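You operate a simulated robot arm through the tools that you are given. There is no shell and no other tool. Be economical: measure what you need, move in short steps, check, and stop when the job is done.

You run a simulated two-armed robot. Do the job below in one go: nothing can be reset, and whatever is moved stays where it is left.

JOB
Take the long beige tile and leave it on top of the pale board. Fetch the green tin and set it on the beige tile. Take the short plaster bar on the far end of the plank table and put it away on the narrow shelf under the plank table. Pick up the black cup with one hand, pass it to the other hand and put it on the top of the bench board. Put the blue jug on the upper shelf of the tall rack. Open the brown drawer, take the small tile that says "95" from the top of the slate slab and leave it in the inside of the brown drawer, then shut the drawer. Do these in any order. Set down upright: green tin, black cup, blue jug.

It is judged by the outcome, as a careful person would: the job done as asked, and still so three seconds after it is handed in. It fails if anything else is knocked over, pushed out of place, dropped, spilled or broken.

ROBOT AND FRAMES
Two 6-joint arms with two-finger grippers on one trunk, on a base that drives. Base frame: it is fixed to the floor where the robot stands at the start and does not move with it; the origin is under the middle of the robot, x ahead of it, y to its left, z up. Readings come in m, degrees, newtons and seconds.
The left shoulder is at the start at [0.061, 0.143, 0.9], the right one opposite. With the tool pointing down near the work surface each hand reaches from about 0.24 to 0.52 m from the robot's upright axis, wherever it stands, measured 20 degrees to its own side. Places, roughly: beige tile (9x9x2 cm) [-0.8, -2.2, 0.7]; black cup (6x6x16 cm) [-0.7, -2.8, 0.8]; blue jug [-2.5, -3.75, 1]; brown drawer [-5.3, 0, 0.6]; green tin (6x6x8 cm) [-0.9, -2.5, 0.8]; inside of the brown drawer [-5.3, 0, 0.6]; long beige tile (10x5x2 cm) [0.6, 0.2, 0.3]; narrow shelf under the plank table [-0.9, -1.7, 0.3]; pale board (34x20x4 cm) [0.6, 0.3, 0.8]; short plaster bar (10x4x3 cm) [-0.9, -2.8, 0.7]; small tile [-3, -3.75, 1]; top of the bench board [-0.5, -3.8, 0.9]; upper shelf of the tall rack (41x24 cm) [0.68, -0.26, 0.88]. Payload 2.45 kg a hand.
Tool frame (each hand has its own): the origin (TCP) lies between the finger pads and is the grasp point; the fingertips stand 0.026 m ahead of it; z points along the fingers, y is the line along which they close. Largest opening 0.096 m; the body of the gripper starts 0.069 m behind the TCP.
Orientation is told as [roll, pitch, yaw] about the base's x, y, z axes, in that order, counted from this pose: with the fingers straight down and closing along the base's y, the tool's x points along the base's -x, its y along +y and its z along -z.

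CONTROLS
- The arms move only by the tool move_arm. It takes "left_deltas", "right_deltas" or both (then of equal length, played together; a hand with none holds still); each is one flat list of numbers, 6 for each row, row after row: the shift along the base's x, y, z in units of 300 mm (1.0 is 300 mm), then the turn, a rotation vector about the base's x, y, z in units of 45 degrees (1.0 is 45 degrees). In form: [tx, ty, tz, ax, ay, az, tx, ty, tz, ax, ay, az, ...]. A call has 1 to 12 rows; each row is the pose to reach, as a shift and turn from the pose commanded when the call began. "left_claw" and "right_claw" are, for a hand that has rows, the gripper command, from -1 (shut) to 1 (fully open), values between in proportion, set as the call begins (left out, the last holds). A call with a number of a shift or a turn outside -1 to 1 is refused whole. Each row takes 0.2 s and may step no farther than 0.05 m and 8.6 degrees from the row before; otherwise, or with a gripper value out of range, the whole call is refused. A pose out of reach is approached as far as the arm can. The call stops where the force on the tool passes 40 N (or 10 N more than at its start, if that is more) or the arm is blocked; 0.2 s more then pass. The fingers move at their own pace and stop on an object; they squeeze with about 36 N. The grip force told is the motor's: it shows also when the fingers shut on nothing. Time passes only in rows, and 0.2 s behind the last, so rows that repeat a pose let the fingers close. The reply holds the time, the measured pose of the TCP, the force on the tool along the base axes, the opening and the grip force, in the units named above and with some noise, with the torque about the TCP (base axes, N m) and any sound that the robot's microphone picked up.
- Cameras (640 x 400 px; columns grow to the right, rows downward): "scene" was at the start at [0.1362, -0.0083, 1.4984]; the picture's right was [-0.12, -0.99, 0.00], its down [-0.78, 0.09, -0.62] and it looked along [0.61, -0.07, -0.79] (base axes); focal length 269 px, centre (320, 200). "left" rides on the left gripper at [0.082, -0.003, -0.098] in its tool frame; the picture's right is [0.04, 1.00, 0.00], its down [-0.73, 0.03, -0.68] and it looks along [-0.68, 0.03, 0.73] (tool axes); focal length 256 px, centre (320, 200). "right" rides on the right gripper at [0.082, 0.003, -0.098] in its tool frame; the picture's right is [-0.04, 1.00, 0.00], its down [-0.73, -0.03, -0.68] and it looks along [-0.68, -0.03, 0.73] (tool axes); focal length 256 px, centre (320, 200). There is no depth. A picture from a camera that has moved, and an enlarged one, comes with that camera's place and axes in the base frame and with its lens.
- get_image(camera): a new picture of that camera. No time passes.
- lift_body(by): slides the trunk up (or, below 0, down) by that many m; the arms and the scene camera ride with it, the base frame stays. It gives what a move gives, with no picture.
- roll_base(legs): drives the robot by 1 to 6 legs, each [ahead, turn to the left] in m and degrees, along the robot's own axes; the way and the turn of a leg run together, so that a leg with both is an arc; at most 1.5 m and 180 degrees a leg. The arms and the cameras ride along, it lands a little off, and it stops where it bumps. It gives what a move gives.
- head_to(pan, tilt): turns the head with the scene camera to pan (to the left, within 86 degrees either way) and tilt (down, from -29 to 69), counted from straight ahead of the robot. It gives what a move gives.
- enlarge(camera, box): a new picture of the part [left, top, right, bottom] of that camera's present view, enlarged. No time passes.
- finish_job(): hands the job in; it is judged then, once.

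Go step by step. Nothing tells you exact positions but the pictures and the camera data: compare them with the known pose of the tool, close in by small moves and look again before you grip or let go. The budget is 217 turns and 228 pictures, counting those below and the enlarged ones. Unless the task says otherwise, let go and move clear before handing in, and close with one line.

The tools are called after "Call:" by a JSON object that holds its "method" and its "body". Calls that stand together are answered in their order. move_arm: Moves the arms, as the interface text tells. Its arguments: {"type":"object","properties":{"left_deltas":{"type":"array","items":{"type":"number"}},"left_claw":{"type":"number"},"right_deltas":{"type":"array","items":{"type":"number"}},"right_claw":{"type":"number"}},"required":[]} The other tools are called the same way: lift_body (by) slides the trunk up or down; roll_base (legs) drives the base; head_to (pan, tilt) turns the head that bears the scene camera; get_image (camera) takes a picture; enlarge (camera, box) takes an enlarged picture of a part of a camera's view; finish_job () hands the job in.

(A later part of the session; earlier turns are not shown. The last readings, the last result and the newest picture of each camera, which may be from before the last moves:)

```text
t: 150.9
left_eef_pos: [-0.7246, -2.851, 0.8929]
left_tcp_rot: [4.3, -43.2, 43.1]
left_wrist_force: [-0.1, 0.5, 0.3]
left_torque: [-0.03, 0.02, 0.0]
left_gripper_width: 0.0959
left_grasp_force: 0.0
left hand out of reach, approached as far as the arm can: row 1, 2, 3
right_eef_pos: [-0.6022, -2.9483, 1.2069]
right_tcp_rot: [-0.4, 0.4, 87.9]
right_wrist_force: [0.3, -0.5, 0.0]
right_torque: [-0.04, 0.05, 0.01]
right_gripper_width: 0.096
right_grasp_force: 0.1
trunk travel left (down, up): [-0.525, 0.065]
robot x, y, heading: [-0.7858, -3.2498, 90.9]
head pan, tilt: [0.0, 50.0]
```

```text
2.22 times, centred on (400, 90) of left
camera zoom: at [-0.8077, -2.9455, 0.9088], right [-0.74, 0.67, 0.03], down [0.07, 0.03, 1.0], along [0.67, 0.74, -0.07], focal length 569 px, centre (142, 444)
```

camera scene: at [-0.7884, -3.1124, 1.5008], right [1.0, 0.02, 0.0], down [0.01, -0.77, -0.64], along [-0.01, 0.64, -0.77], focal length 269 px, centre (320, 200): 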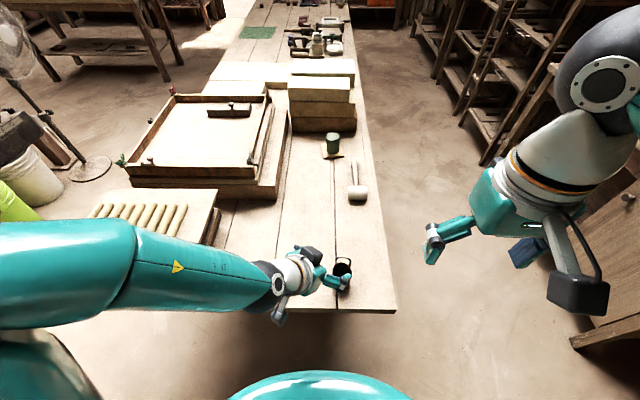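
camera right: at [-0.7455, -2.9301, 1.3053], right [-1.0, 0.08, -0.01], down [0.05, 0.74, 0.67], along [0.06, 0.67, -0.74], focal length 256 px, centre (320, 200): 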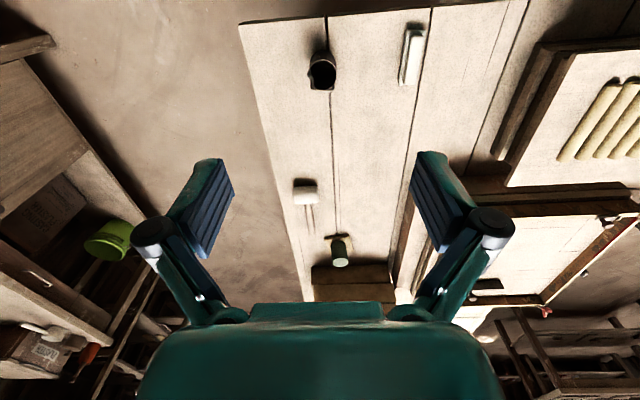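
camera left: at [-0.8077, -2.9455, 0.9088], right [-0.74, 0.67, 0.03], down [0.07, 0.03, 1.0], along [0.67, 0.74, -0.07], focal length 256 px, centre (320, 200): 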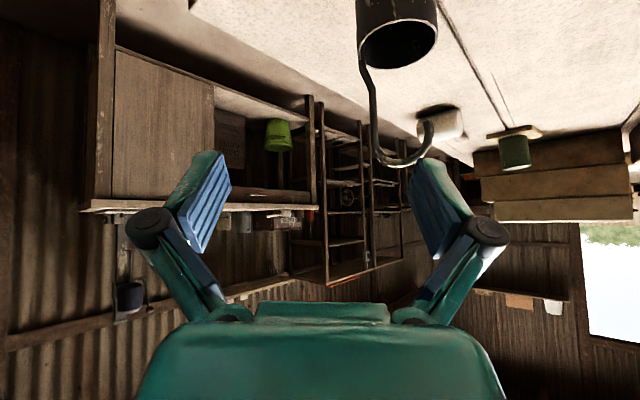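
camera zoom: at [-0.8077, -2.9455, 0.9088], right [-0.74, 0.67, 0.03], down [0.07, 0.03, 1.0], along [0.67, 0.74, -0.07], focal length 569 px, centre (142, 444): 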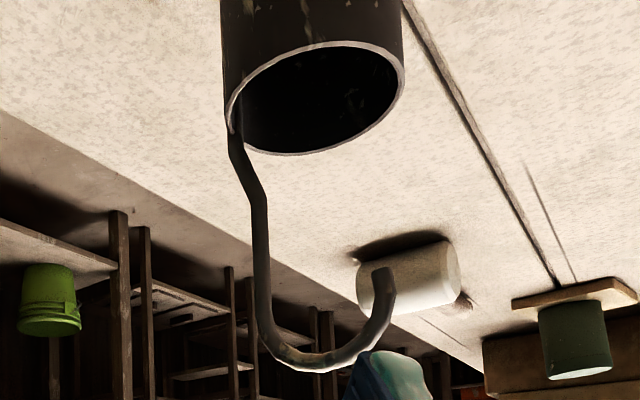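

The rod handle attaches inside the rim, so the outside of the body is smooth. I'll retract the left hand, turn the base a bit right and back off for a straight approach.

Call:
{"method": "move_arm", "body": {"left_deltas": [0, -0.02, 0.14, -0.08, 0.03, 0.08, -0.01, -0.05, 0.27, -0.18, 0.07, 0.18, -0.03, -0.1, 0.4, -0.28, 0.116, 0.28, -0.05, -0.15, 0.52, -0.4, 0.165, 0.4, -0.07, -0.21, 0.63, -0.52, 0.215, 0.52, -0.09, -0.27, 0.72, -0.64, 0.265, 0.64, -0.11, -0.33, 0.8, -0.75, 0.31, 0.75, -0.13, -0.39, 0.87, -0.85, 0.352, 0.85, -0.14, -0.42, 0.88, -0.947, 0.392, 0.947]}}

Call:
{"method": "roll_base", "body": {"legs": [[-0.09, 0], [0, -20]]}}

Call:
{"method": "get_image", "body": {"camera": "scene"}}

```text
t: 152.9
left_eef_pos: [-0.7633, -2.9775, 1.1576]
left_tcp_rot: [3.1, 1.9, 88.6]
left_wrist_force: [-0.9, 0.0, -1.1]
left_torque: [0.01, -0.03, 0.0]
left_gripper_width: 0.0957
left_grasp_force: 0.0
right_eef_pos: [-0.6028, -2.9486, 1.2061]
right_tcp_rot: [-0.6, 0.4, 87.9]
right_wrist_force: [0.5, 0.3, -1.0]
right_torque: [0.01, -0.03, 0.02]
right_gripper_width: 0.096
right_grasp_force: 0.1
trunk travel left (down, up): [-0.525, 0.065]
robot x, y, heading: [-0.7876, -3.2536, 91.2]
head pan, tilt: [0.0, 50.0]
```

```text
t: 154.2
left_eef_pos: [-0.762, -3.0588, 1.158]
left_tcp_rot: [3.1, 1.9, 88.3]
left_wrist_force: [-0.7, -0.2, -0.5]
left_torque: [0.01, -0.04, 0.0]
left_gripper_width: 0.0959
left_grasp_force: 0.1
right_eef_pos: [-0.5997, -3.0298, 1.2071]
right_tcp_rot: [-0.6, 0.5, 87.7]
right_wrist_force: [-0.9, -0.4, -0.3]
right_torque: [0.03, -0.03, 0.03]
right_gripper_width: 0.0959
right_grasp_force: 0.3
trunk travel left (down, up): [-0.525, 0.065]
robot x, y, heading: [-0.7891, -3.3351, 90.1]
head pan, tilt: [0.0, 50.0]
stopped in leg 2: the robot was blocked; the commanded pose is now the measured one
```

```text
139 pictures are left
camera scene: at [-0.7868, -3.1948, 1.5009], right [1.0, 0.0, 0.0], down [0.0, -0.77, -0.64], along [0.0, 0.64, -0.77], focal length 269 px, centre (320, 200)
```

scene: 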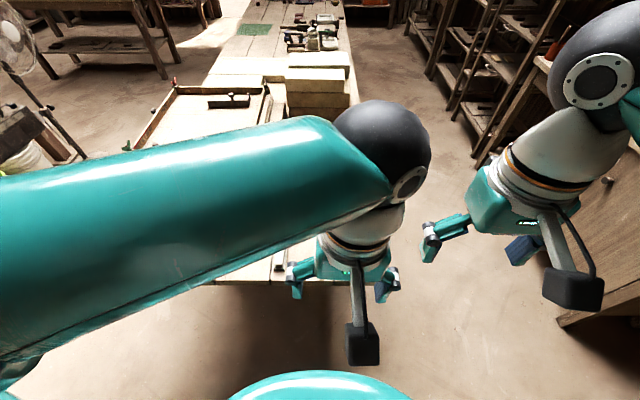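

Call:
{"method": "roll_base", "body": {"legs": [[0.05, 0], [0, -18]]}}

Call:
{"method": "head_to", "body": {"pan": -86, "tilt": 45}}

Call:
{"method": "get_image", "body": {"camera": "scene"}}

```text
t: 156.4
left_eef_pos: [-0.6791, -3.0237, 1.1602]
left_tcp_rot: [3.2, 1.7, 71.0]
left_wrist_force: [0.1, 0.2, -0.1]
left_torque: [0.03, 0.06, -0.03]
left_gripper_width: 0.096
left_grasp_force: 0.0
right_eef_pos: [-0.5164, -3.0467, 1.2076]
right_tcp_rot: [-0.5, 0.5, 70.4]
right_wrist_force: [1.5, -1.2, 0.5]
right_torque: [0.01, 0.05, 0.01]
right_gripper_width: 0.0962
right_grasp_force: 0.1
trunk travel left (down, up): [-0.525, 0.065]
robot x, y, heading: [-0.7917, -3.2771, 74.7]
head pan, tilt: [0.0, 50.0]
stopped in leg 2: the robot was blocked; the commanded pose is now the measured one
```

```text
t: 158.0
left_eef_pos: [-0.6806, -3.0245, 1.1599]
left_tcp_rot: [3.1, 1.7, 71.2]
left_wrist_force: [-0.6, 0.3, 0.1]
left_torque: [0.01, 0.01, -0.03]
left_gripper_width: 0.0962
left_grasp_force: 0.0
right_eef_pos: [-0.5165, -3.0454, 1.2068]
right_tcp_rot: [-0.5, 0.6, 70.4]
right_wrist_force: [0.1, 0.8, 0.1]
right_torque: [-0.01, -0.02, 0.01]
right_gripper_width: 0.0958
right_grasp_force: 0.2
trunk travel left (down, up): [-0.525, 0.065]
robot x, y, heading: [-0.792, -3.2783, 74.2]
head pan, tilt: [-85.9, 45.0]
```

```text
138 pictures are left
camera scene: at [-0.6948, -3.2345, 1.5079], right [-0.2, -0.98, 0.0], down [-0.69, 0.14, -0.71], along [0.69, -0.14, -0.71], focal length 269 px, centre (320, 200)
```

scene: 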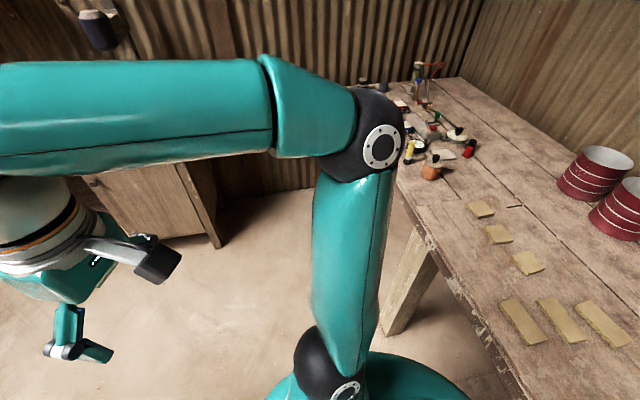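

Heading 74.5° suffices. Now approach the cup straight with the left hand, tilted 45°.

Call:
{"method": "move_arm", "body": {"left_deltas": [-0.031, 0.068, -0.108, 0.12, -0.05, 0, -0.062, 0.137, -0.217, 0.24, -0.1, 0, -0.094, 0.205, -0.325, 0.36, -0.15, 0, -0.125, 0.273, -0.433, 0.48, -0.2, 0, -0.156, 0.342, -0.542, 0.6, -0.25, 0, -0.187, 0.41, -0.65, 0.72, -0.3, 0, -0.219, 0.479, -0.759, 0.84, -0.35, 0, -0.25, 0.547, -0.867, 0.96, -0.402, 0]}}

Call:
{"method": "get_image", "body": {"camera": "left"}}

```text
t: 159.8
left_eef_pos: [-0.7364, -2.8421, 0.9004]
left_tcp_rot: [-0.9, -44.8, 72.7]
left_wrist_force: [-0.6, -0.1, 0.2]
left_torque: [0.0, -0.01, 0.01]
left_gripper_width: 0.0961
left_grasp_force: 0.2
left hand out of reach, approached as far as the arm can: row 7, 8
right_eef_pos: [-0.5176, -3.0447, 1.2068]
right_tcp_rot: [-0.5, 0.6, 70.3]
right_wrist_force: [0.2, 0.7, 0.1]
right_torque: [-0.05, 0.02, 0.02]
right_gripper_width: 0.0961
right_grasp_force: 0.1
trunk travel left (down, up): [-0.525, 0.065]
robot x, y, heading: [-0.7917, -3.2762, 74.4]
head pan, tilt: [-85.9, 45.0]
```

```text
137 pictures are left
camera left: at [-0.771, -2.9652, 0.9134], right [-0.96, 0.28, -0.04], down [-0.02, 0.05, 1.0], along [0.28, 0.96, -0.04], focal length 256 px, centre (320, 200)
```

left: 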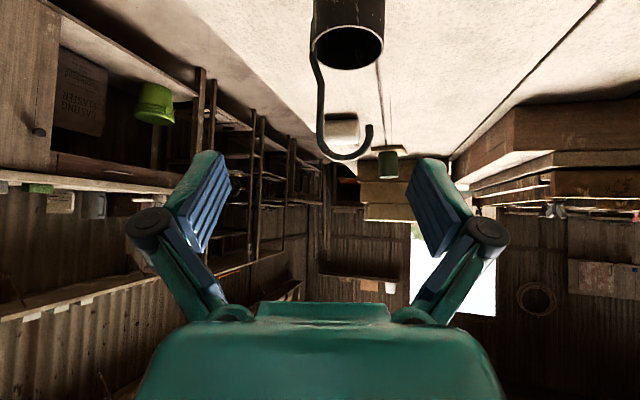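

Call:
{"method": "move_arm", "body": {"left_deltas": [0, 0.03, -0.15, 0, 0, 0, 0.01, 0.07, -0.26, 0, 0, 0, 0.02, 0.1, -0.32, 0, 0, 0]}}

Call:
{"method": "get_image", "body": {"camera": "left"}}

```text
t: 160.6
left_eef_pos: [-0.7293, -2.8147, 0.8033]
left_tcp_rot: [-0.9, -45.0, 72.6]
left_wrist_force: [-0.2, 0.2, 0.5]
left_torque: [-0.03, 0.01, 0.03]
left_gripper_width: 0.0959
left_grasp_force: 0.1
right_eef_pos: [-0.5179, -3.045, 1.2063]
right_tcp_rot: [-0.7, 0.6, 70.3]
right_wrist_force: [-0.3, 0.6, -0.7]
right_torque: [0.01, 0.03, 0.01]
right_gripper_width: 0.0961
right_grasp_force: 0.1
trunk travel left (down, up): [-0.525, 0.065]
robot x, y, heading: [-0.7872, -3.2763, 74.5]
head pan, tilt: [-85.9, 45.0]
```

```text
136 pictures are left
camera left: at [-0.7646, -2.9366, 0.8157], right [-0.96, 0.28, -0.04], down [-0.03, 0.05, 1.0], along [0.28, 0.96, -0.04], focal length 256 px, centre (320, 200)
```

left: 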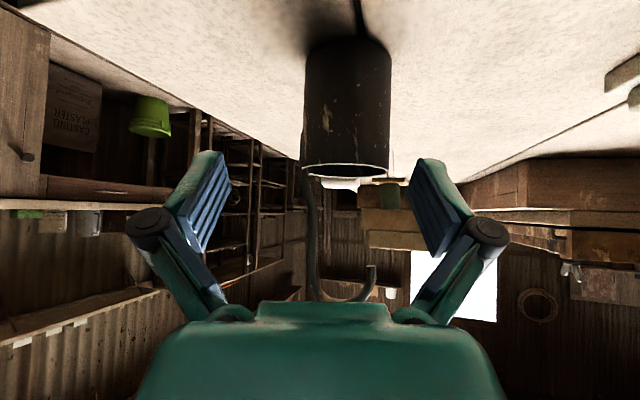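

Call:
{"method": "move_arm", "body": {"left_deltas": [-0.06, 0.017, -0.03, 0, 0, 0, -0.04, 0.07, -0.12, 0, 0, 0, -0.02, 0.14, -0.2, 0, 0, 0]}}

Call:
{"method": "get_image", "body": {"camera": "left"}}

```text
t: 161.4
left_eef_pos: [-0.7371, -2.7713, 0.7459]
left_tcp_rot: [-0.8, -45.0, 72.6]
left_wrist_force: [-0.1, -0.7, -0.2]
left_torque: [0.01, 0.0, 0.01]
left_gripper_width: 0.096
left_grasp_force: 0.0
right_eef_pos: [-0.5174, -3.0448, 1.2064]
right_tcp_rot: [-0.6, 0.6, 70.3]
right_wrist_force: [0.3, 0.0, 0.3]
right_torque: [-0.02, 0.0, 0.01]
right_gripper_width: 0.096
right_grasp_force: 0.2
trunk travel left (down, up): [-0.525, 0.065]
robot x, y, heading: [-0.7915, -3.2791, 74.5]
head pan, tilt: [-85.9, 45.0]
```

```text
135 pictures are left
camera left: at [-0.7715, -2.8926, 0.7578], right [-0.96, 0.28, -0.04], down [-0.03, 0.05, 1.0], along [0.28, 0.96, -0.04], focal length 256 px, centre (320, 200)
```

left: 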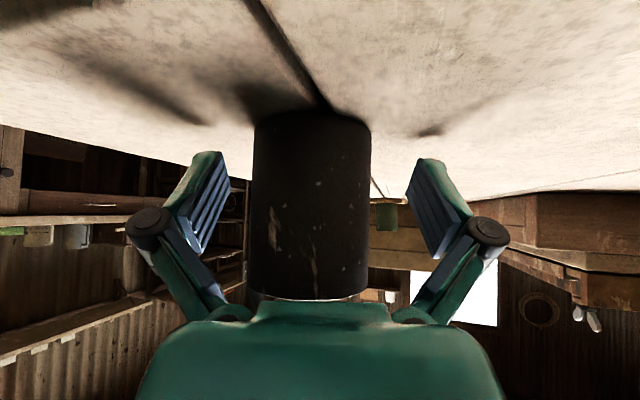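

Call:
{"method": "move_arm", "body": {"left_deltas": [0, 0, -0.01, 0, 0, 0, 0, 0, -0.01, 0, 0, 0, 0, 0, -0.01, 0, 0, 0, 0, 0, -0.01, 0, 0, 0], "left_claw": -1}}

Call:
{"method": "move_arm", "body": {"left_deltas": [0, 0, 0.08, 0, 0, 0, 0, -0.03, 0.2, 0, 0, 0, 0, -0.06, 0.34, 0, 0, 0, 0, -0.06, 0.48, 0, 0, 0, 0, -0.06, 0.62, 0, 0, 0, 0, -0.06, 0.76, 0, 0, 0]}}

Call:
{"method": "head_to", "body": {"pan": 0, "tilt": 45}}

Call:
{"method": "get_image", "body": {"camera": "scene"}}

Call:
{"method": "get_image", "body": {"camera": "left"}}

```text
t: 162.4
left_eef_pos: [-0.7371, -2.7708, 0.7459]
left_tcp_rot: [-0.7, -45.5, 72.7]
left_wrist_force: [-12.3, 2.4, 28.0]
left_torque: [0.13, 0.69, 0.02]
left_gripper_width: 0.0515
left_grasp_force: 35.9
right_eef_pos: [-0.5185, -3.0483, 1.2074]
right_tcp_rot: [-0.5, 0.3, 70.4]
right_wrist_force: [0.4, -0.2, 0.5]
right_torque: [0.01, 0.01, -0.01]
right_gripper_width: 0.096
right_grasp_force: 0.1
trunk travel left (down, up): [-0.525, 0.065]
robot x, y, heading: [-0.7928, -3.2749, 74.5]
head pan, tilt: [-85.9, 45.0]
```

```text
t: 163.8
left_eef_pos: [-0.7382, -2.7904, 0.9694]
left_tcp_rot: [-0.8, -44.9, 72.6]
left_wrist_force: [-0.1, -0.8, -2.0]
left_torque: [0.03, -0.04, 0.0]
left_gripper_width: 0.0512
left_grasp_force: 35.4
right_eef_pos: [-0.5169, -3.0459, 1.2069]
right_tcp_rot: [-0.6, 0.5, 70.4]
right_wrist_force: [0.0, -0.1, 0.0]
right_torque: [0.02, 0.0, 0.05]
right_gripper_width: 0.0961
right_grasp_force: 0.0
trunk travel left (down, up): [-0.525, 0.065]
robot x, y, heading: [-0.7933, -3.2788, 74.5]
head pan, tilt: [-85.9, 45.0]
```

```text
t: 165.4
left_eef_pos: [-0.7387, -2.7902, 0.9697]
left_tcp_rot: [-0.7, -45.0, 72.6]
left_wrist_force: [-0.5, 0.1, -1.1]
left_torque: [0.01, 0.02, -0.02]
left_gripper_width: 0.0514
left_grasp_force: 35.9
right_eef_pos: [-0.5179, -3.0461, 1.2071]
right_tcp_rot: [-0.6, 0.5, 70.4]
right_wrist_force: [0.3, 0.6, -0.9]
right_torque: [-0.02, 0.0, 0.0]
right_gripper_width: 0.096
right_grasp_force: 0.2
trunk travel left (down, up): [-0.525, 0.065]
robot x, y, heading: [-0.7932, -3.279, 74.1]
head pan, tilt: [0.0, 45.0]
```

```text
134 pictures are left
camera scene: at [-0.7526, -3.1397, 1.5079], right [0.96, -0.27, 0.0], down [-0.19, -0.68, -0.71], along [0.19, 0.68, -0.71], focal length 269 px, centre (320, 200)
```

scene: 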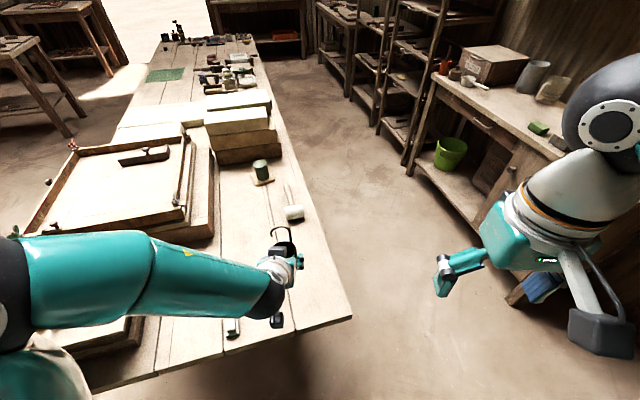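

```text
133 pictures are left
camera left: at [-0.7741, -2.9115, 0.9814], right [-0.96, 0.28, -0.04], down [-0.03, 0.05, 1.0], along [0.28, 0.96, -0.04], focal length 256 px, centre (320, 200)
```

left: 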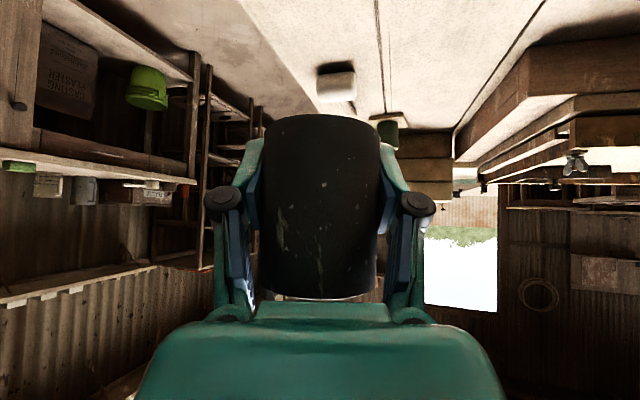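

Cup held upright in the left hand. Zoom on the hook for the right-hand grasp.

Call:
{"method": "enlarge", "body": {"camera": "scene", "box": [220, 200, 360, 340]}}

Call:
{"method": "get_image", "body": {"camera": "right"}}

```text
2.86 times, centred on (290, 270) of scene
camera zoom: at [-0.7526, -3.1397, 1.5079], right [0.96, -0.27, 0.0], down [-0.19, -0.68, -0.71], along [0.19, 0.68, -0.71], focal length 769 px, centre (406, 0)
```

zoom: 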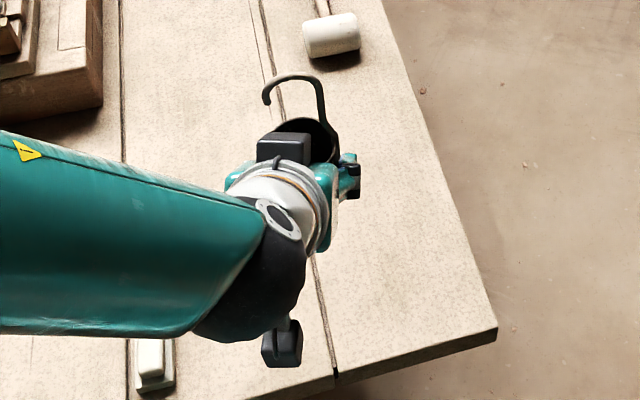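

```text
131 pictures are left
camera right: at [-0.549, -3.1209, 1.3062], right [-0.93, 0.37, -0.01], down [0.27, 0.69, 0.67], along [0.26, 0.62, -0.74], focal length 256 px, centre (320, 200)
```

right: 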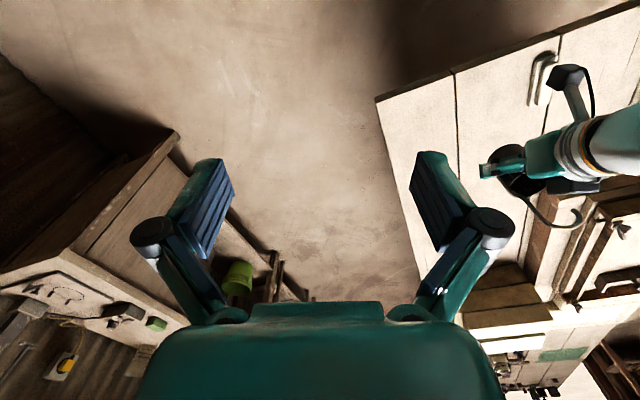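

The rod's straight part is at ≈(-0.718,-2.80), z 1.03–1.08. Yaw the right hand left in two stages to approach the rod from the right.

Call:
{"method": "move_arm", "body": {"right_deltas": [-0.018, 0.065, 0.024, 0, 0, 0.16, -0.036, 0.129, 0.048, 0, 0, 0.32, -0.054, 0.194, 0.072, 0, 0, 0.48, -0.071, 0.258, 0.095, 0, 0, 0.64, -0.09, 0.323, 0.12, 0, 0, 0.8, -0.107, 0.387, 0.143, 0, 0, 0.956]}}

Call:
{"method": "get_image", "body": {"camera": "scene"}}

```text
t: 166.8
left_eef_pos: [-0.7388, -2.7896, 0.9691]
left_tcp_rot: [-0.8, -44.9, 72.6]
left_wrist_force: [-0.4, -0.3, -1.5]
left_torque: [-0.01, -0.02, 0.05]
left_gripper_width: 0.0514
left_grasp_force: 36.0
right_eef_pos: [-0.5521, -2.9285, 1.2531]
right_tcp_rot: [-0.6, 0.5, 113.6]
right_wrist_force: [0.0, 0.6, -1.1]
right_torque: [-0.03, -0.01, 0.01]
right_gripper_width: 0.0961
right_grasp_force: 0.0
trunk travel left (down, up): [-0.525, 0.065]
robot x, y, heading: [-0.7893, -3.2783, 74.4]
head pan, tilt: [0.0, 45.0]
```

```text
130 pictures are left
camera scene: at [-0.7529, -3.1388, 1.5078], right [0.96, -0.27, 0.0], down [-0.19, -0.68, -0.71], along [0.19, 0.68, -0.71], focal length 269 px, centre (320, 200)
```

scene: 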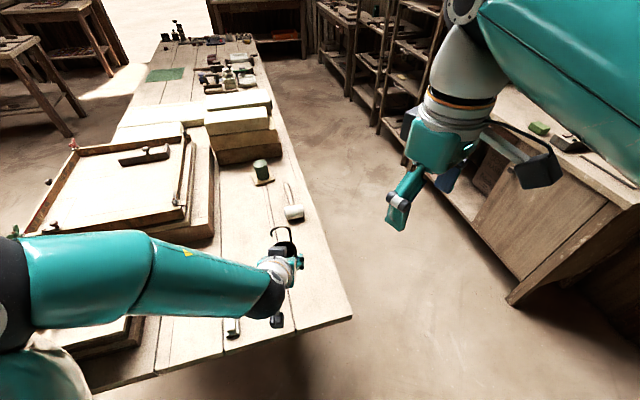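

Call:
{"method": "move_arm", "body": {"right_deltas": [-0.033, 0.033, -0.039, 0.094, 0.085, 0.095, -0.067, 0.065, -0.078, 0.189, 0.17, 0.19, -0.1, 0.098, -0.117, 0.283, 0.255, 0.284, -0.133, 0.131, -0.156, 0.377, 0.34, 0.379, -0.167, 0.164, -0.196, 0.471, 0.425, 0.474, -0.2, 0.197, -0.235, 0.566, 0.51, 0.569, -0.233, 0.229, -0.274, 0.66, 0.595, 0.663, -0.267, 0.262, -0.313, 0.754, 0.68, 0.758]}}

Call:
{"method": "get_image", "body": {"camera": "scene"}}

Call:
{"method": "get_image", "body": {"camera": "right"}}

```text
t: 168.6
left_eef_pos: [-0.7388, -2.7883, 0.9694]
left_tcp_rot: [-0.8, -45.0, 72.6]
left_wrist_force: [-0.1, -0.8, -1.4]
left_torque: [0.0, -0.02, -0.03]
left_gripper_width: 0.0515
left_grasp_force: 36.1
right_eef_pos: [-0.6291, -2.8504, 1.1567]
right_tcp_rot: [0.1, -44.7, 149.2]
right_wrist_force: [-0.1, 0.1, 0.2]
right_torque: [0.02, -0.01, -0.02]
right_gripper_width: 0.0958
right_grasp_force: 0.1
trunk travel left (down, up): [-0.525, 0.065]
robot x, y, heading: [-0.7915, -3.2758, 74.4]
head pan, tilt: [0.0, 45.0]
```

```text
129 pictures are left
camera scene: at [-0.7525, -3.1391, 1.5078], right [0.96, -0.27, 0.0], down [-0.19, -0.68, -0.71], along [0.19, 0.68, -0.71], focal length 269 px, centre (320, 200)
```

scene: 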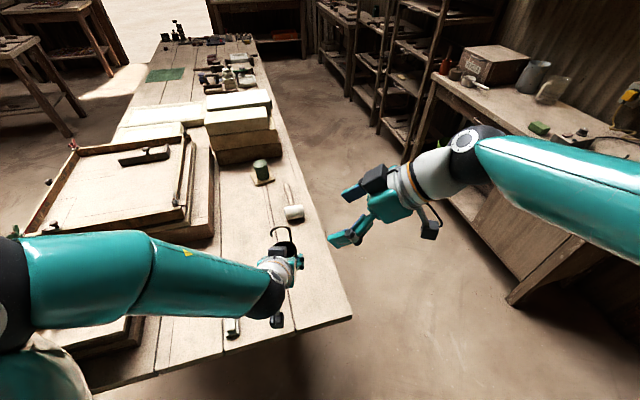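

```text
128 pictures are left
camera right: at [-0.5226, -2.9191, 1.1698], right [-0.54, -0.84, 0.03], down [-0.02, 0.05, 1.0], along [-0.84, 0.54, -0.05], focal length 256 px, centre (320, 200)
```

right: 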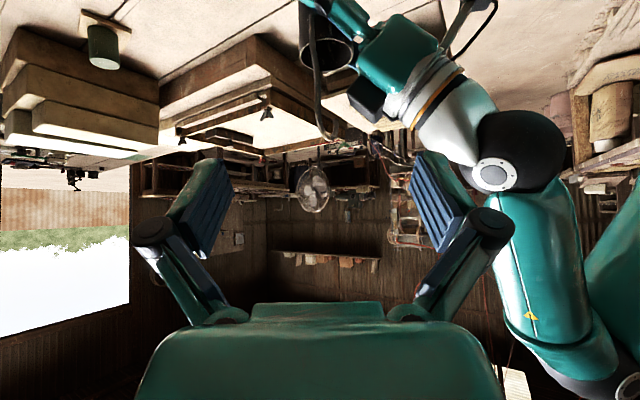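

Call:
{"method": "enlarge", "body": {"camera": "right", "box": [250, 0, 430, 180]}}

```text
2.22 times, centred on (340, 90) of right
camera zoom: at [-0.5226, -2.9191, 1.1698], right [-0.54, -0.84, 0.03], down [-0.02, 0.05, 1.0], along [-0.84, 0.54, -0.05], focal length 569 px, centre (276, 444)
```

zoom: 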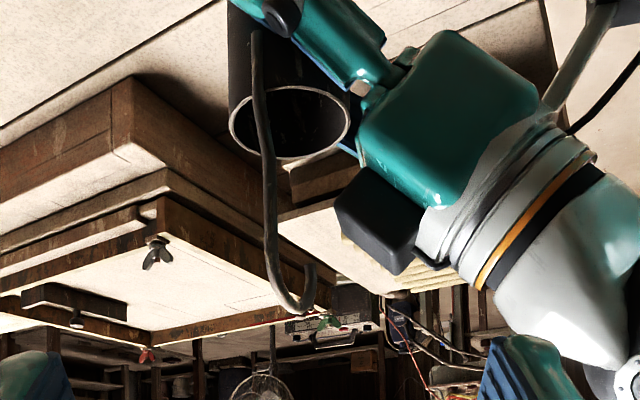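

The pose works. There's a block on top of the left gripper near the rod, so I'll use a narrow opening and approach the upper rod in stages.

Call:
{"method": "move_arm", "body": {"right_deltas": [-0.06, 0.045, -0.04, 0, 0, 0, -0.13, 0.095, -0.09, 0, 0, 0, -0.2, 0.14, -0.13, 0, 0, 0], "right_claw": -0.25}}

Call:
{"method": "enlarge", "body": {"camera": "right", "box": [200, 0, 440, 240]}}

Call:
{"method": "enlarge", "body": {"camera": "scene", "box": [220, 180, 380, 340]}}

```text
t: 169.4
left_eef_pos: [-0.7391, -2.7897, 0.969]
left_tcp_rot: [-0.8, -44.9, 72.6]
left_wrist_force: [0.3, 0.4, -1.1]
left_torque: [0.0, -0.01, -0.02]
left_gripper_width: 0.0512
left_grasp_force: 36.1
right_eef_pos: [-0.6889, -2.8087, 1.1176]
right_tcp_rot: [0.1, -44.4, 149.1]
right_wrist_force: [0.7, 0.3, -0.1]
right_torque: [0.02, -0.03, 0.01]
right_gripper_width: 0.0359
right_grasp_force: 0.1
trunk travel left (down, up): [-0.525, 0.065]
robot x, y, heading: [-0.7945, -3.2768, 74.7]
head pan, tilt: [0.0, 45.0]
```

```text
1.67 times, centred on (320, 120) of right
camera zoom: at [-0.5811, -2.8775, 1.1302], right [-0.54, -0.84, 0.03], down [-0.03, 0.05, 1.0], along [-0.84, 0.54, -0.05], focal length 427 px, centre (320, 333)
```

zoom: 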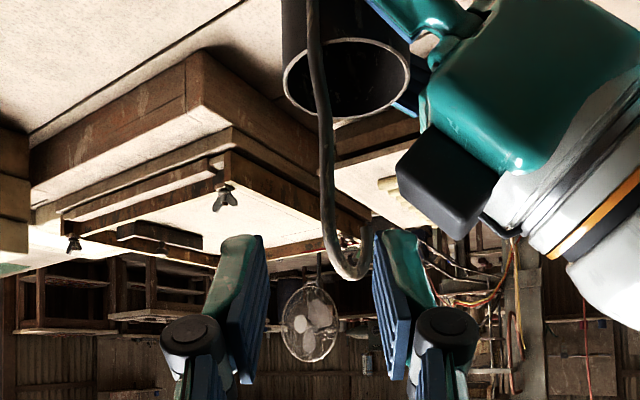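

```text
2.50 times, centred on (300, 260) of scene
camera zoom: at [-0.7529, -3.1387, 1.5078], right [0.96, -0.27, 0.0], down [-0.19, -0.68, -0.71], along [0.19, 0.68, -0.71], focal length 673 px, centre (370, 50)
```

zoom: 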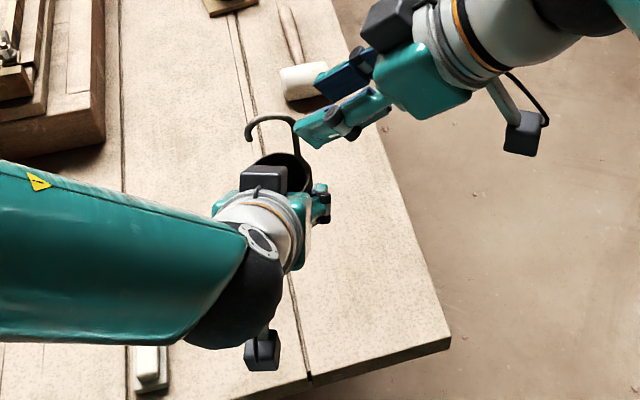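

Call:
{"method": "move_arm", "body": {"right_deltas": [-0.03, 0.016, -0.027, 0, 0, 0, -0.06, 0.032, -0.053, 0, 0, 0], "right_claw": -0.42}}

Call:
{"method": "enlarge", "body": {"camera": "right", "box": [200, 0, 440, 240]}}

Call:
{"method": "enlarge", "body": {"camera": "scene", "box": [240, 200, 360, 320]}}

```text
t: 170.0
left_eef_pos: [-0.7399, -2.7899, 0.9696]
left_tcp_rot: [-0.8, -45.0, 72.6]
left_wrist_force: [-0.9, -0.3, -0.9]
left_torque: [0.01, 0.01, -0.01]
left_gripper_width: 0.0514
left_grasp_force: 36.0
right_eef_pos: [-0.7058, -2.7995, 1.1012]
right_tcp_rot: [0.1, -44.5, 149.1]
right_wrist_force: [-0.9, 0.3, 0.5]
right_torque: [0.01, 0.0, 0.02]
right_gripper_width: 0.0277
right_grasp_force: 0.1
trunk travel left (down, up): [-0.525, 0.065]
robot x, y, heading: [-0.7957, -3.279, 74.5]
head pan, tilt: [0.0, 45.0]
```

```text
1.67 times, centred on (320, 120) of right
camera zoom: at [-0.5995, -2.8676, 1.1139], right [-0.54, -0.84, 0.03], down [-0.03, 0.05, 1.0], along [-0.84, 0.54, -0.05], focal length 427 px, centre (320, 333)
```

zoom: 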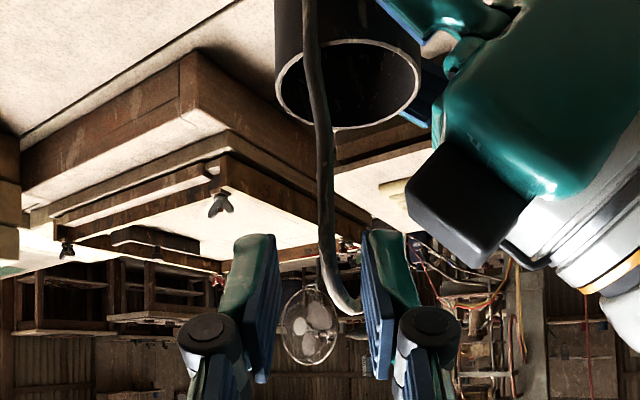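

```text
3.33 times, centred on (300, 260) of scene
camera zoom: at [-0.7527, -3.1395, 1.5079], right [0.96, -0.27, 0.0], down [-0.19, -0.68, -0.71], along [0.19, 0.68, -0.71], focal length 897 px, centre (387, 0)
```

zoom: 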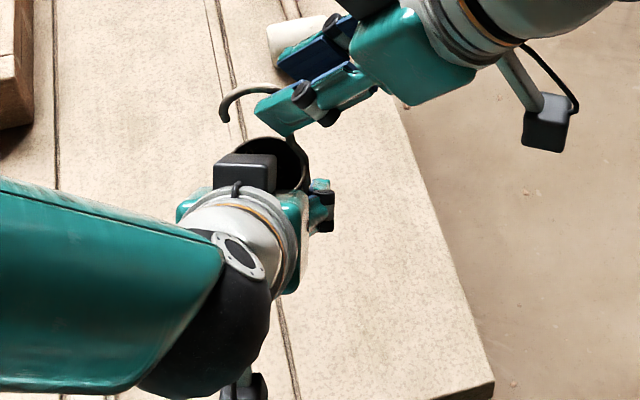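

The rod is between the pads. Advance a little and close.

Call:
{"method": "move_arm", "body": {"right_deltas": [-0.025, 0.014, -0.025, 0, 0, 0]}}

Call:
{"method": "move_arm", "body": {"right_deltas": [0, 0, 0, 0, 0, 0, 0, 0, 0, 0, 0, 0, 0, 0, 0, 0, 0, 0], "right_claw": -1}}

Call:
{"method": "enlarge", "body": {"camera": "right", "box": [200, 0, 440, 240]}}

Call:
{"method": "enlarge", "body": {"camera": "scene", "box": [240, 200, 360, 320]}}

```text
t: 170.4
left_eef_pos: [-0.7385, -2.788, 0.9696]
left_tcp_rot: [-0.8, -44.9, 72.6]
left_wrist_force: [0.4, -0.5, -0.7]
left_torque: [-0.01, -0.05, 0.01]
left_gripper_width: 0.0512
left_grasp_force: 35.4
right_eef_pos: [-0.7146, -2.7947, 1.0923]
right_tcp_rot: [0.1, -44.5, 149.0]
right_wrist_force: [0.0, 0.2, -0.7]
right_torque: [-0.01, 0.04, 0.01]
right_gripper_width: 0.0278
right_grasp_force: 0.1
trunk travel left (down, up): [-0.525, 0.065]
robot x, y, heading: [-0.787, -3.2771, 74.7]
head pan, tilt: [0.0, 45.0]
```

```text
t: 171.2
left_eef_pos: [-0.7379, -2.7881, 0.9703]
left_tcp_rot: [-0.8, -45.0, 72.6]
left_wrist_force: [6.2, 2.5, 5.9]
left_torque: [-0.79, 0.65, -0.4]
left_gripper_width: 0.0512
left_grasp_force: 36.4
right_eef_pos: [-0.7139, -2.7952, 1.092]
right_tcp_rot: [0.1, -44.4, 149.2]
right_wrist_force: [-6.2, -1.6, -6.8]
right_torque: [0.53, -0.05, 0.47]
right_gripper_width: 0.0081
right_grasp_force: 35.9
trunk travel left (down, up): [-0.525, 0.065]
robot x, y, heading: [-0.792, -3.2768, 74.4]
head pan, tilt: [0.0, 45.0]
```

```text
1.67 times, centred on (320, 120) of right
camera zoom: at [-0.6075, -2.8636, 1.1054], right [-0.54, -0.84, 0.03], down [-0.03, 0.05, 1.0], along [-0.84, 0.53, -0.05], focal length 427 px, centre (320, 333)
```

zoom: 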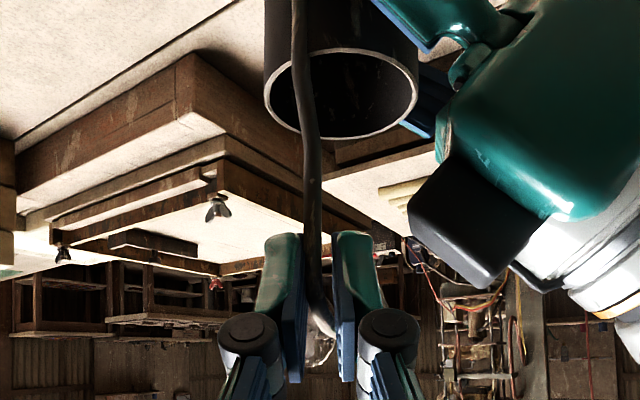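

```text
3.33 times, centred on (300, 260) of scene
camera zoom: at [-0.7527, -3.1394, 1.5078], right [0.96, -0.27, 0.0], down [-0.19, -0.68, -0.71], along [0.19, 0.68, -0.71], focal length 897 px, centre (387, 0)
```

zoom: 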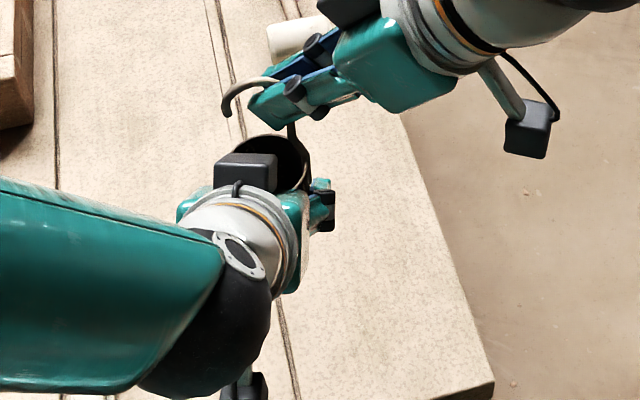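

Right hand holds the rod (8 mm). Now open the left hand and withdraw it horizontally.

Call:
{"method": "move_arm", "body": {"left_deltas": [0, 0, 0, 0, 0, 0, 0, 0, 0, 0, 0, 0, 0, 0, 0, 0, 0, 0, 0, 0, 0, 0, 0, 0], "left_claw": 1}}

Call:
{"method": "get_image", "body": {"camera": "right"}}

Call:
{"method": "get_image", "body": {"camera": "left"}}

```text
t: 172.2
left_eef_pos: [-0.738, -2.7896, 0.9688]
left_tcp_rot: [-0.8, -45.1, 72.6]
left_wrist_force: [-0.6, -0.5, 1.1]
left_torque: [-0.01, 0.02, 0.01]
left_gripper_width: 0.0961
left_grasp_force: 0.0
right_eef_pos: [-0.7141, -2.7954, 1.0923]
right_tcp_rot: [0.0, -44.6, 149.1]
right_wrist_force: [0.3, -0.6, -1.4]
right_torque: [-0.01, -0.03, -0.01]
right_gripper_width: 0.0059
right_grasp_force: 33.8
trunk travel left (down, up): [-0.525, 0.065]
robot x, y, heading: [-0.791, -3.2774, 74.5]
head pan, tilt: [0.0, 45.0]
```

```text
120 pictures are left
camera right: at [-0.6073, -2.8636, 1.1059], right [-0.54, -0.84, 0.03], down [-0.03, 0.05, 1.0], along [-0.84, 0.54, -0.05], focal length 256 px, centre (320, 200)
```

right: 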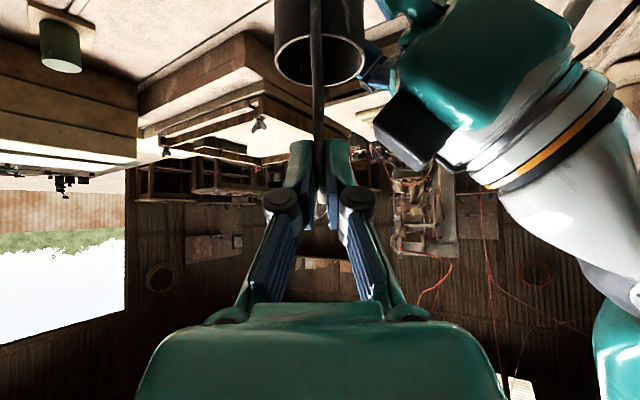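

```text
119 pictures are left
camera left: at [-0.774, -2.9114, 0.9817], right [-0.96, 0.28, -0.04], down [-0.03, 0.05, 1.0], along [0.28, 0.96, -0.04], focal length 256 px, centre (320, 200)
```

left: 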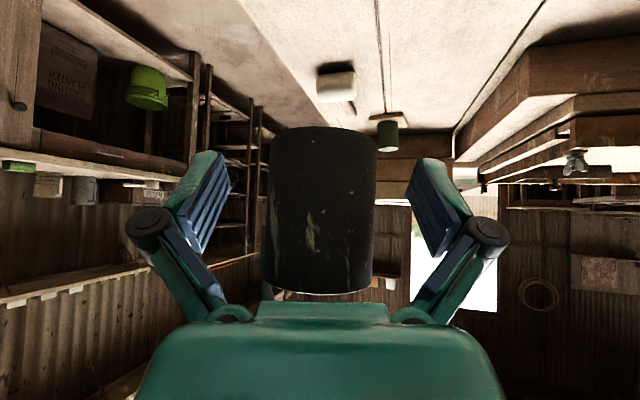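

Call:
{"method": "move_arm", "body": {"left_deltas": [-0.02, -0.1, 0, 0, 0, 0, -0.06, -0.22, 0, 0, 0, 0, -0.14, -0.34, 0, 0, 0, 0, -0.24, -0.42, 0.04, 0, 0, 0]}}

Call:
{"method": "get_image", "body": {"camera": "scene"}}

Call:
{"method": "get_image", "body": {"camera": "right"}}

```text
t: 173.2
left_eef_pos: [-0.7583, -2.8747, 1.0204]
left_tcp_rot: [-0.8, -44.9, 72.6]
left_wrist_force: [0.2, 0.2, 0.3]
left_torque: [0.02, -0.02, 0.0]
left_gripper_width: 0.0961
left_grasp_force: 0.2
left hand out of reach, approached as far as the arm can: row 2, 3, 4
right_eef_pos: [-0.7153, -2.7962, 1.0927]
right_tcp_rot: [0.0, -44.6, 149.2]
right_wrist_force: [0.1, 0.0, -0.6]
right_torque: [-0.02, -0.06, -0.03]
right_gripper_width: 0.0059
right_grasp_force: 34.1
trunk travel left (down, up): [-0.525, 0.065]
robot x, y, heading: [-0.7892, -3.2738, 74.4]
head pan, tilt: [0.0, 45.0]
```

```text
118 pictures are left
camera scene: at [-0.754, -3.1413, 1.5081], right [0.96, -0.27, 0.0], down [-0.19, -0.68, -0.71], along [0.19, 0.68, -0.71], focal length 269 px, centre (320, 200)
```

scene: 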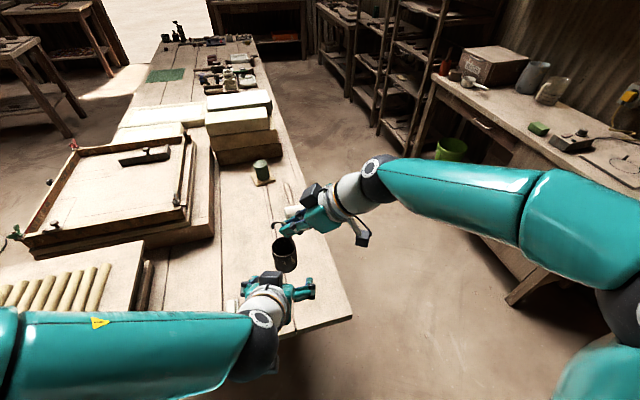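

```text
117 pictures are left
camera right: at [-0.6084, -2.8649, 1.1067], right [-0.54, -0.84, 0.03], down [-0.03, 0.05, 1.0], along [-0.84, 0.53, -0.05], focal length 256 px, centre (320, 200)
```

right: 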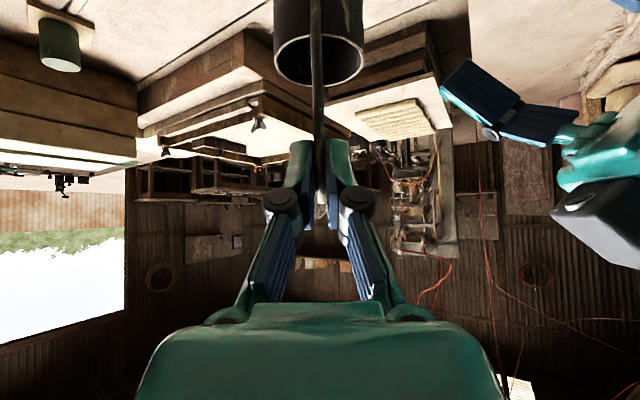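

The handover is done and the cup is steady in the right hand. Stow the left hand, raise the cup and draw it in.

Call:
{"method": "move_arm", "body": {"left_deltas": [0, -0.02, 0.1, -0.12, 0.037, 0, -0.01, -0.05, 0.2, -0.24, 0.074, 0, -0.02, -0.08, 0.3, -0.36, 0.111, 0, -0.03, -0.1, 0.4, -0.48, 0.149, 0, -0.04, -0.13, 0.47, -0.6, 0.186, 0, -0.05, -0.15, 0.54, -0.72, 0.223, 0, -0.06, -0.17, 0.6, -0.84, 0.26, 0, -0.067, -0.18, 0.667, -0.954, 0.297, 0], "right_deltas": [0, 0, 0.06, 0, 0, 0, 0, 0, 0.12, 0, 0, 0, 0, 0, 0.18, 0, 0, 0, 0, 0, 0.24, 0, 0, 0, 0.02, -0.03, 0.3, 0, 0, 0, 0.03, -0.07, 0.34, 0, 0, 0, 0.05, -0.1, 0.38, 0, 0, 0, 0.07, -0.14, 0.4, 0, 0, 0]}}

Call:
{"method": "get_image", "body": {"camera": "scene"}}

```text
t: 175.0
left_eef_pos: [-0.7805, -2.9265, 1.2149]
left_tcp_rot: [-0.7, 0.1, 72.5]
left_wrist_force: [1.3, -0.2, 0.2]
left_torque: [-0.02, 0.01, 0.02]
left_gripper_width: 0.0959
left_grasp_force: 0.1
right_eef_pos: [-0.6944, -2.8378, 1.2118]
right_tcp_rot: [0.1, -44.6, 149.0]
right_wrist_force: [0.2, -0.3, -0.7]
right_torque: [0.0, -0.02, 0.02]
right_gripper_width: 0.006
right_grasp_force: 34.0
trunk travel left (down, up): [-0.525, 0.065]
robot x, y, heading: [-0.7937, -3.277, 74.5]
head pan, tilt: [0.0, 45.0]
```

```text
116 pictures are left
camera scene: at [-0.7522, -3.14, 1.5079], right [0.96, -0.27, 0.0], down [-0.19, -0.68, -0.71], along [0.19, 0.68, -0.71], focal length 269 px, centre (320, 200)
```

scene: 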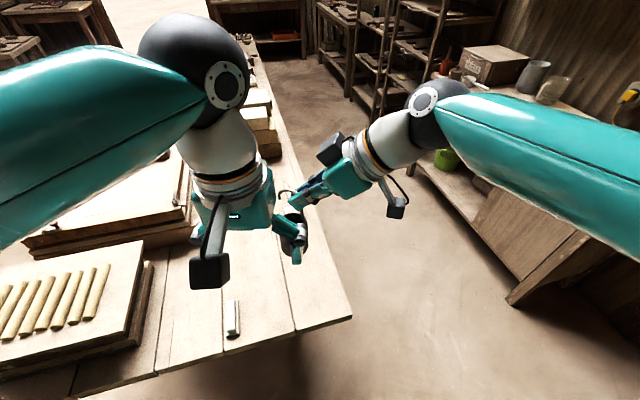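

Call:
{"method": "move_arm", "body": {"left_deltas": [-0.12, 0, 0, 0, 0, 0, -0.24, 0, 0, 0, 0, 0]}}

Call:
{"method": "roll_base", "body": {"legs": [[0.06, 0], [0, -85]]}}

Call:
{"method": "head_to", "body": {"pan": -70, "tilt": 40}}

Call:
{"method": "get_image", "body": {"camera": "scene"}}

```text
t: 175.6
left_eef_pos: [-0.8549, -2.9236, 1.2127]
left_tcp_rot: [-1.0, 0.0, 72.6]
left_wrist_force: [-0.7, 0.4, 0.3]
left_torque: [0.02, 0.01, 0.02]
left_gripper_width: 0.096
left_grasp_force: 0.2
right_eef_pos: [-0.6952, -2.8371, 1.2122]
right_tcp_rot: [0.1, -44.5, 149.0]
right_wrist_force: [0.0, -0.9, -1.6]
right_torque: [-0.02, -0.03, -0.03]
right_gripper_width: 0.0058
right_grasp_force: 33.6
trunk travel left (down, up): [-0.525, 0.065]
robot x, y, heading: [-0.7872, -3.2776, 74.2]
head pan, tilt: [0.0, 45.0]
```

```text
t: 180.7
left_eef_pos: [-0.436, -3.1204, 1.2115]
left_tcp_rot: [-0.9, 0.0, -11.3]
left_wrist_force: [-0.7, 1.0, 0.3]
left_torque: [-0.06, -0.02, -0.02]
left_gripper_width: 0.0962
left_grasp_force: 0.2
right_eef_pos: [-0.3323, -3.2692, 1.2111]
right_tcp_rot: [0.0, -44.6, 65.0]
right_wrist_force: [1.0, -0.2, -0.9]
right_torque: [-0.08, 0.02, 0.01]
right_gripper_width: 0.0059
right_grasp_force: 33.0
trunk travel left (down, up): [-0.525, 0.065]
robot x, y, heading: [-0.7716, -3.1679, -9.4]
head pan, tilt: [0.0, 45.0]
```

```text
t: 182.1
left_eef_pos: [-0.4368, -3.121, 1.2135]
left_tcp_rot: [-0.9, 0.0, -11.4]
left_wrist_force: [0.1, -0.1, 1.0]
left_torque: [0.05, 0.02, -0.02]
left_gripper_width: 0.0958
left_grasp_force: 0.0
right_eef_pos: [-0.3327, -3.2698, 1.2125]
right_tcp_rot: [0.1, -44.6, 65.1]
right_wrist_force: [-1.1, -0.1, -1.2]
right_torque: [0.01, -0.01, -0.02]
right_gripper_width: 0.006
right_grasp_force: 34.0
trunk travel left (down, up): [-0.525, 0.065]
robot x, y, heading: [-0.7746, -3.1691, -9.7]
head pan, tilt: [-70.0, 40.0]
```

```text
115 pictures are left
camera scene: at [-0.6963, -3.2632, 1.5151], right [-0.98, -0.18, 0.0], down [-0.12, 0.63, -0.77], along [0.14, -0.75, -0.64], focal length 269 px, centre (320, 200)
```

scene: 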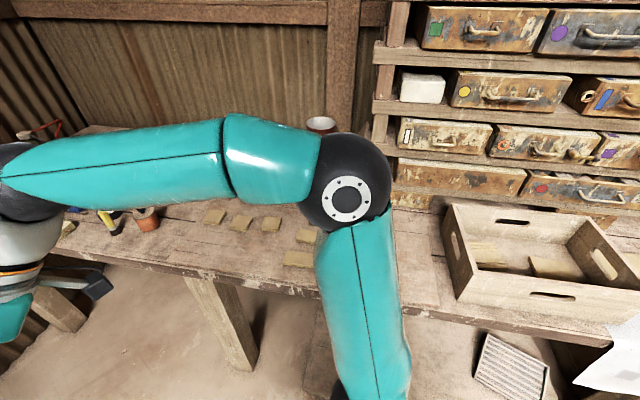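

Call:
{"method": "roll_base", "body": {"legs": [[0, -62]]}}

Call:
{"method": "head_to", "body": {"pan": 0, "tilt": 45}}

Call:
{"method": "get_image", "body": {"camera": "scene"}}

Call:
{"method": "get_image", "body": {"camera": "left"}}

```text
t: 185.5
left_eef_pos: [-0.5645, -3.4424, 1.2137]
left_tcp_rot: [-1.0, 0.0, -72.3]
left_wrist_force: [0.0, 0.7, -0.4]
left_torque: [0.01, -0.03, -0.01]
left_gripper_width: 0.096
left_grasp_force: 0.0
right_eef_pos: [-0.6449, -3.6051, 1.212]
right_tcp_rot: [0.3, -44.5, 4.1]
right_wrist_force: [-0.4, 0.0, -1.0]
right_torque: [-0.01, 0.03, 0.01]
right_gripper_width: 0.0061
right_grasp_force: 34.1
trunk travel left (down, up): [-0.525, 0.065]
robot x, y, heading: [-0.7382, -3.1631, -70.5]
head pan, tilt: [-70.0, 40.0]
```

```text
t: 186.9
left_eef_pos: [-0.5651, -3.4423, 1.2125]
left_tcp_rot: [-0.9, 0.0, -72.3]
left_wrist_force: [0.1, 0.2, 1.2]
left_torque: [0.0, 0.0, 0.04]
left_gripper_width: 0.0959
left_grasp_force: 0.1
right_eef_pos: [-0.6455, -3.6046, 1.2122]
right_tcp_rot: [0.1, -44.5, 4.1]
right_wrist_force: [0.2, 0.4, -1.0]
right_torque: [0.02, -0.01, -0.01]
right_gripper_width: 0.006
right_grasp_force: 33.6
trunk travel left (down, up): [-0.525, 0.065]
robot x, y, heading: [-0.7395, -3.1608, -70.1]
head pan, tilt: [0.0, 45.0]
```

```text
114 pictures are left
camera scene: at [-0.6907, -3.2944, 1.5079], right [-0.94, -0.34, 0.0], down [-0.24, 0.67, -0.71], along [0.24, -0.67, -0.71], focal length 269 px, centre (320, 200)
```

scene: 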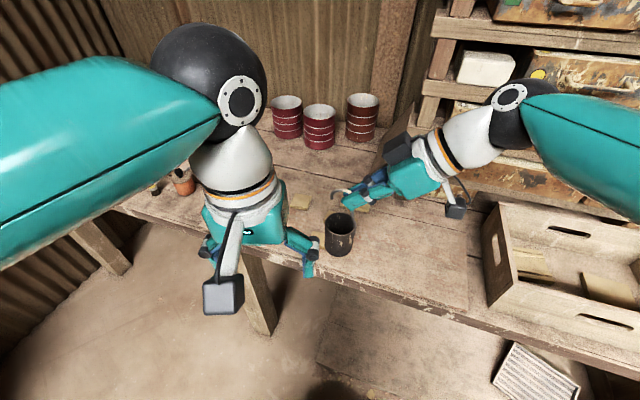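

```text
113 pictures are left
camera left: at [-0.5913, -3.3653, 1.3121], right [0.94, 0.34, -0.02], down [0.26, -0.69, 0.68], along [0.22, -0.64, -0.73], focal length 256 px, centre (320, 200)
```

left: 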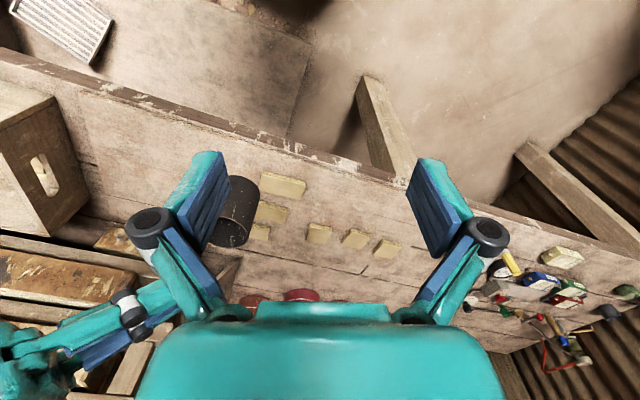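

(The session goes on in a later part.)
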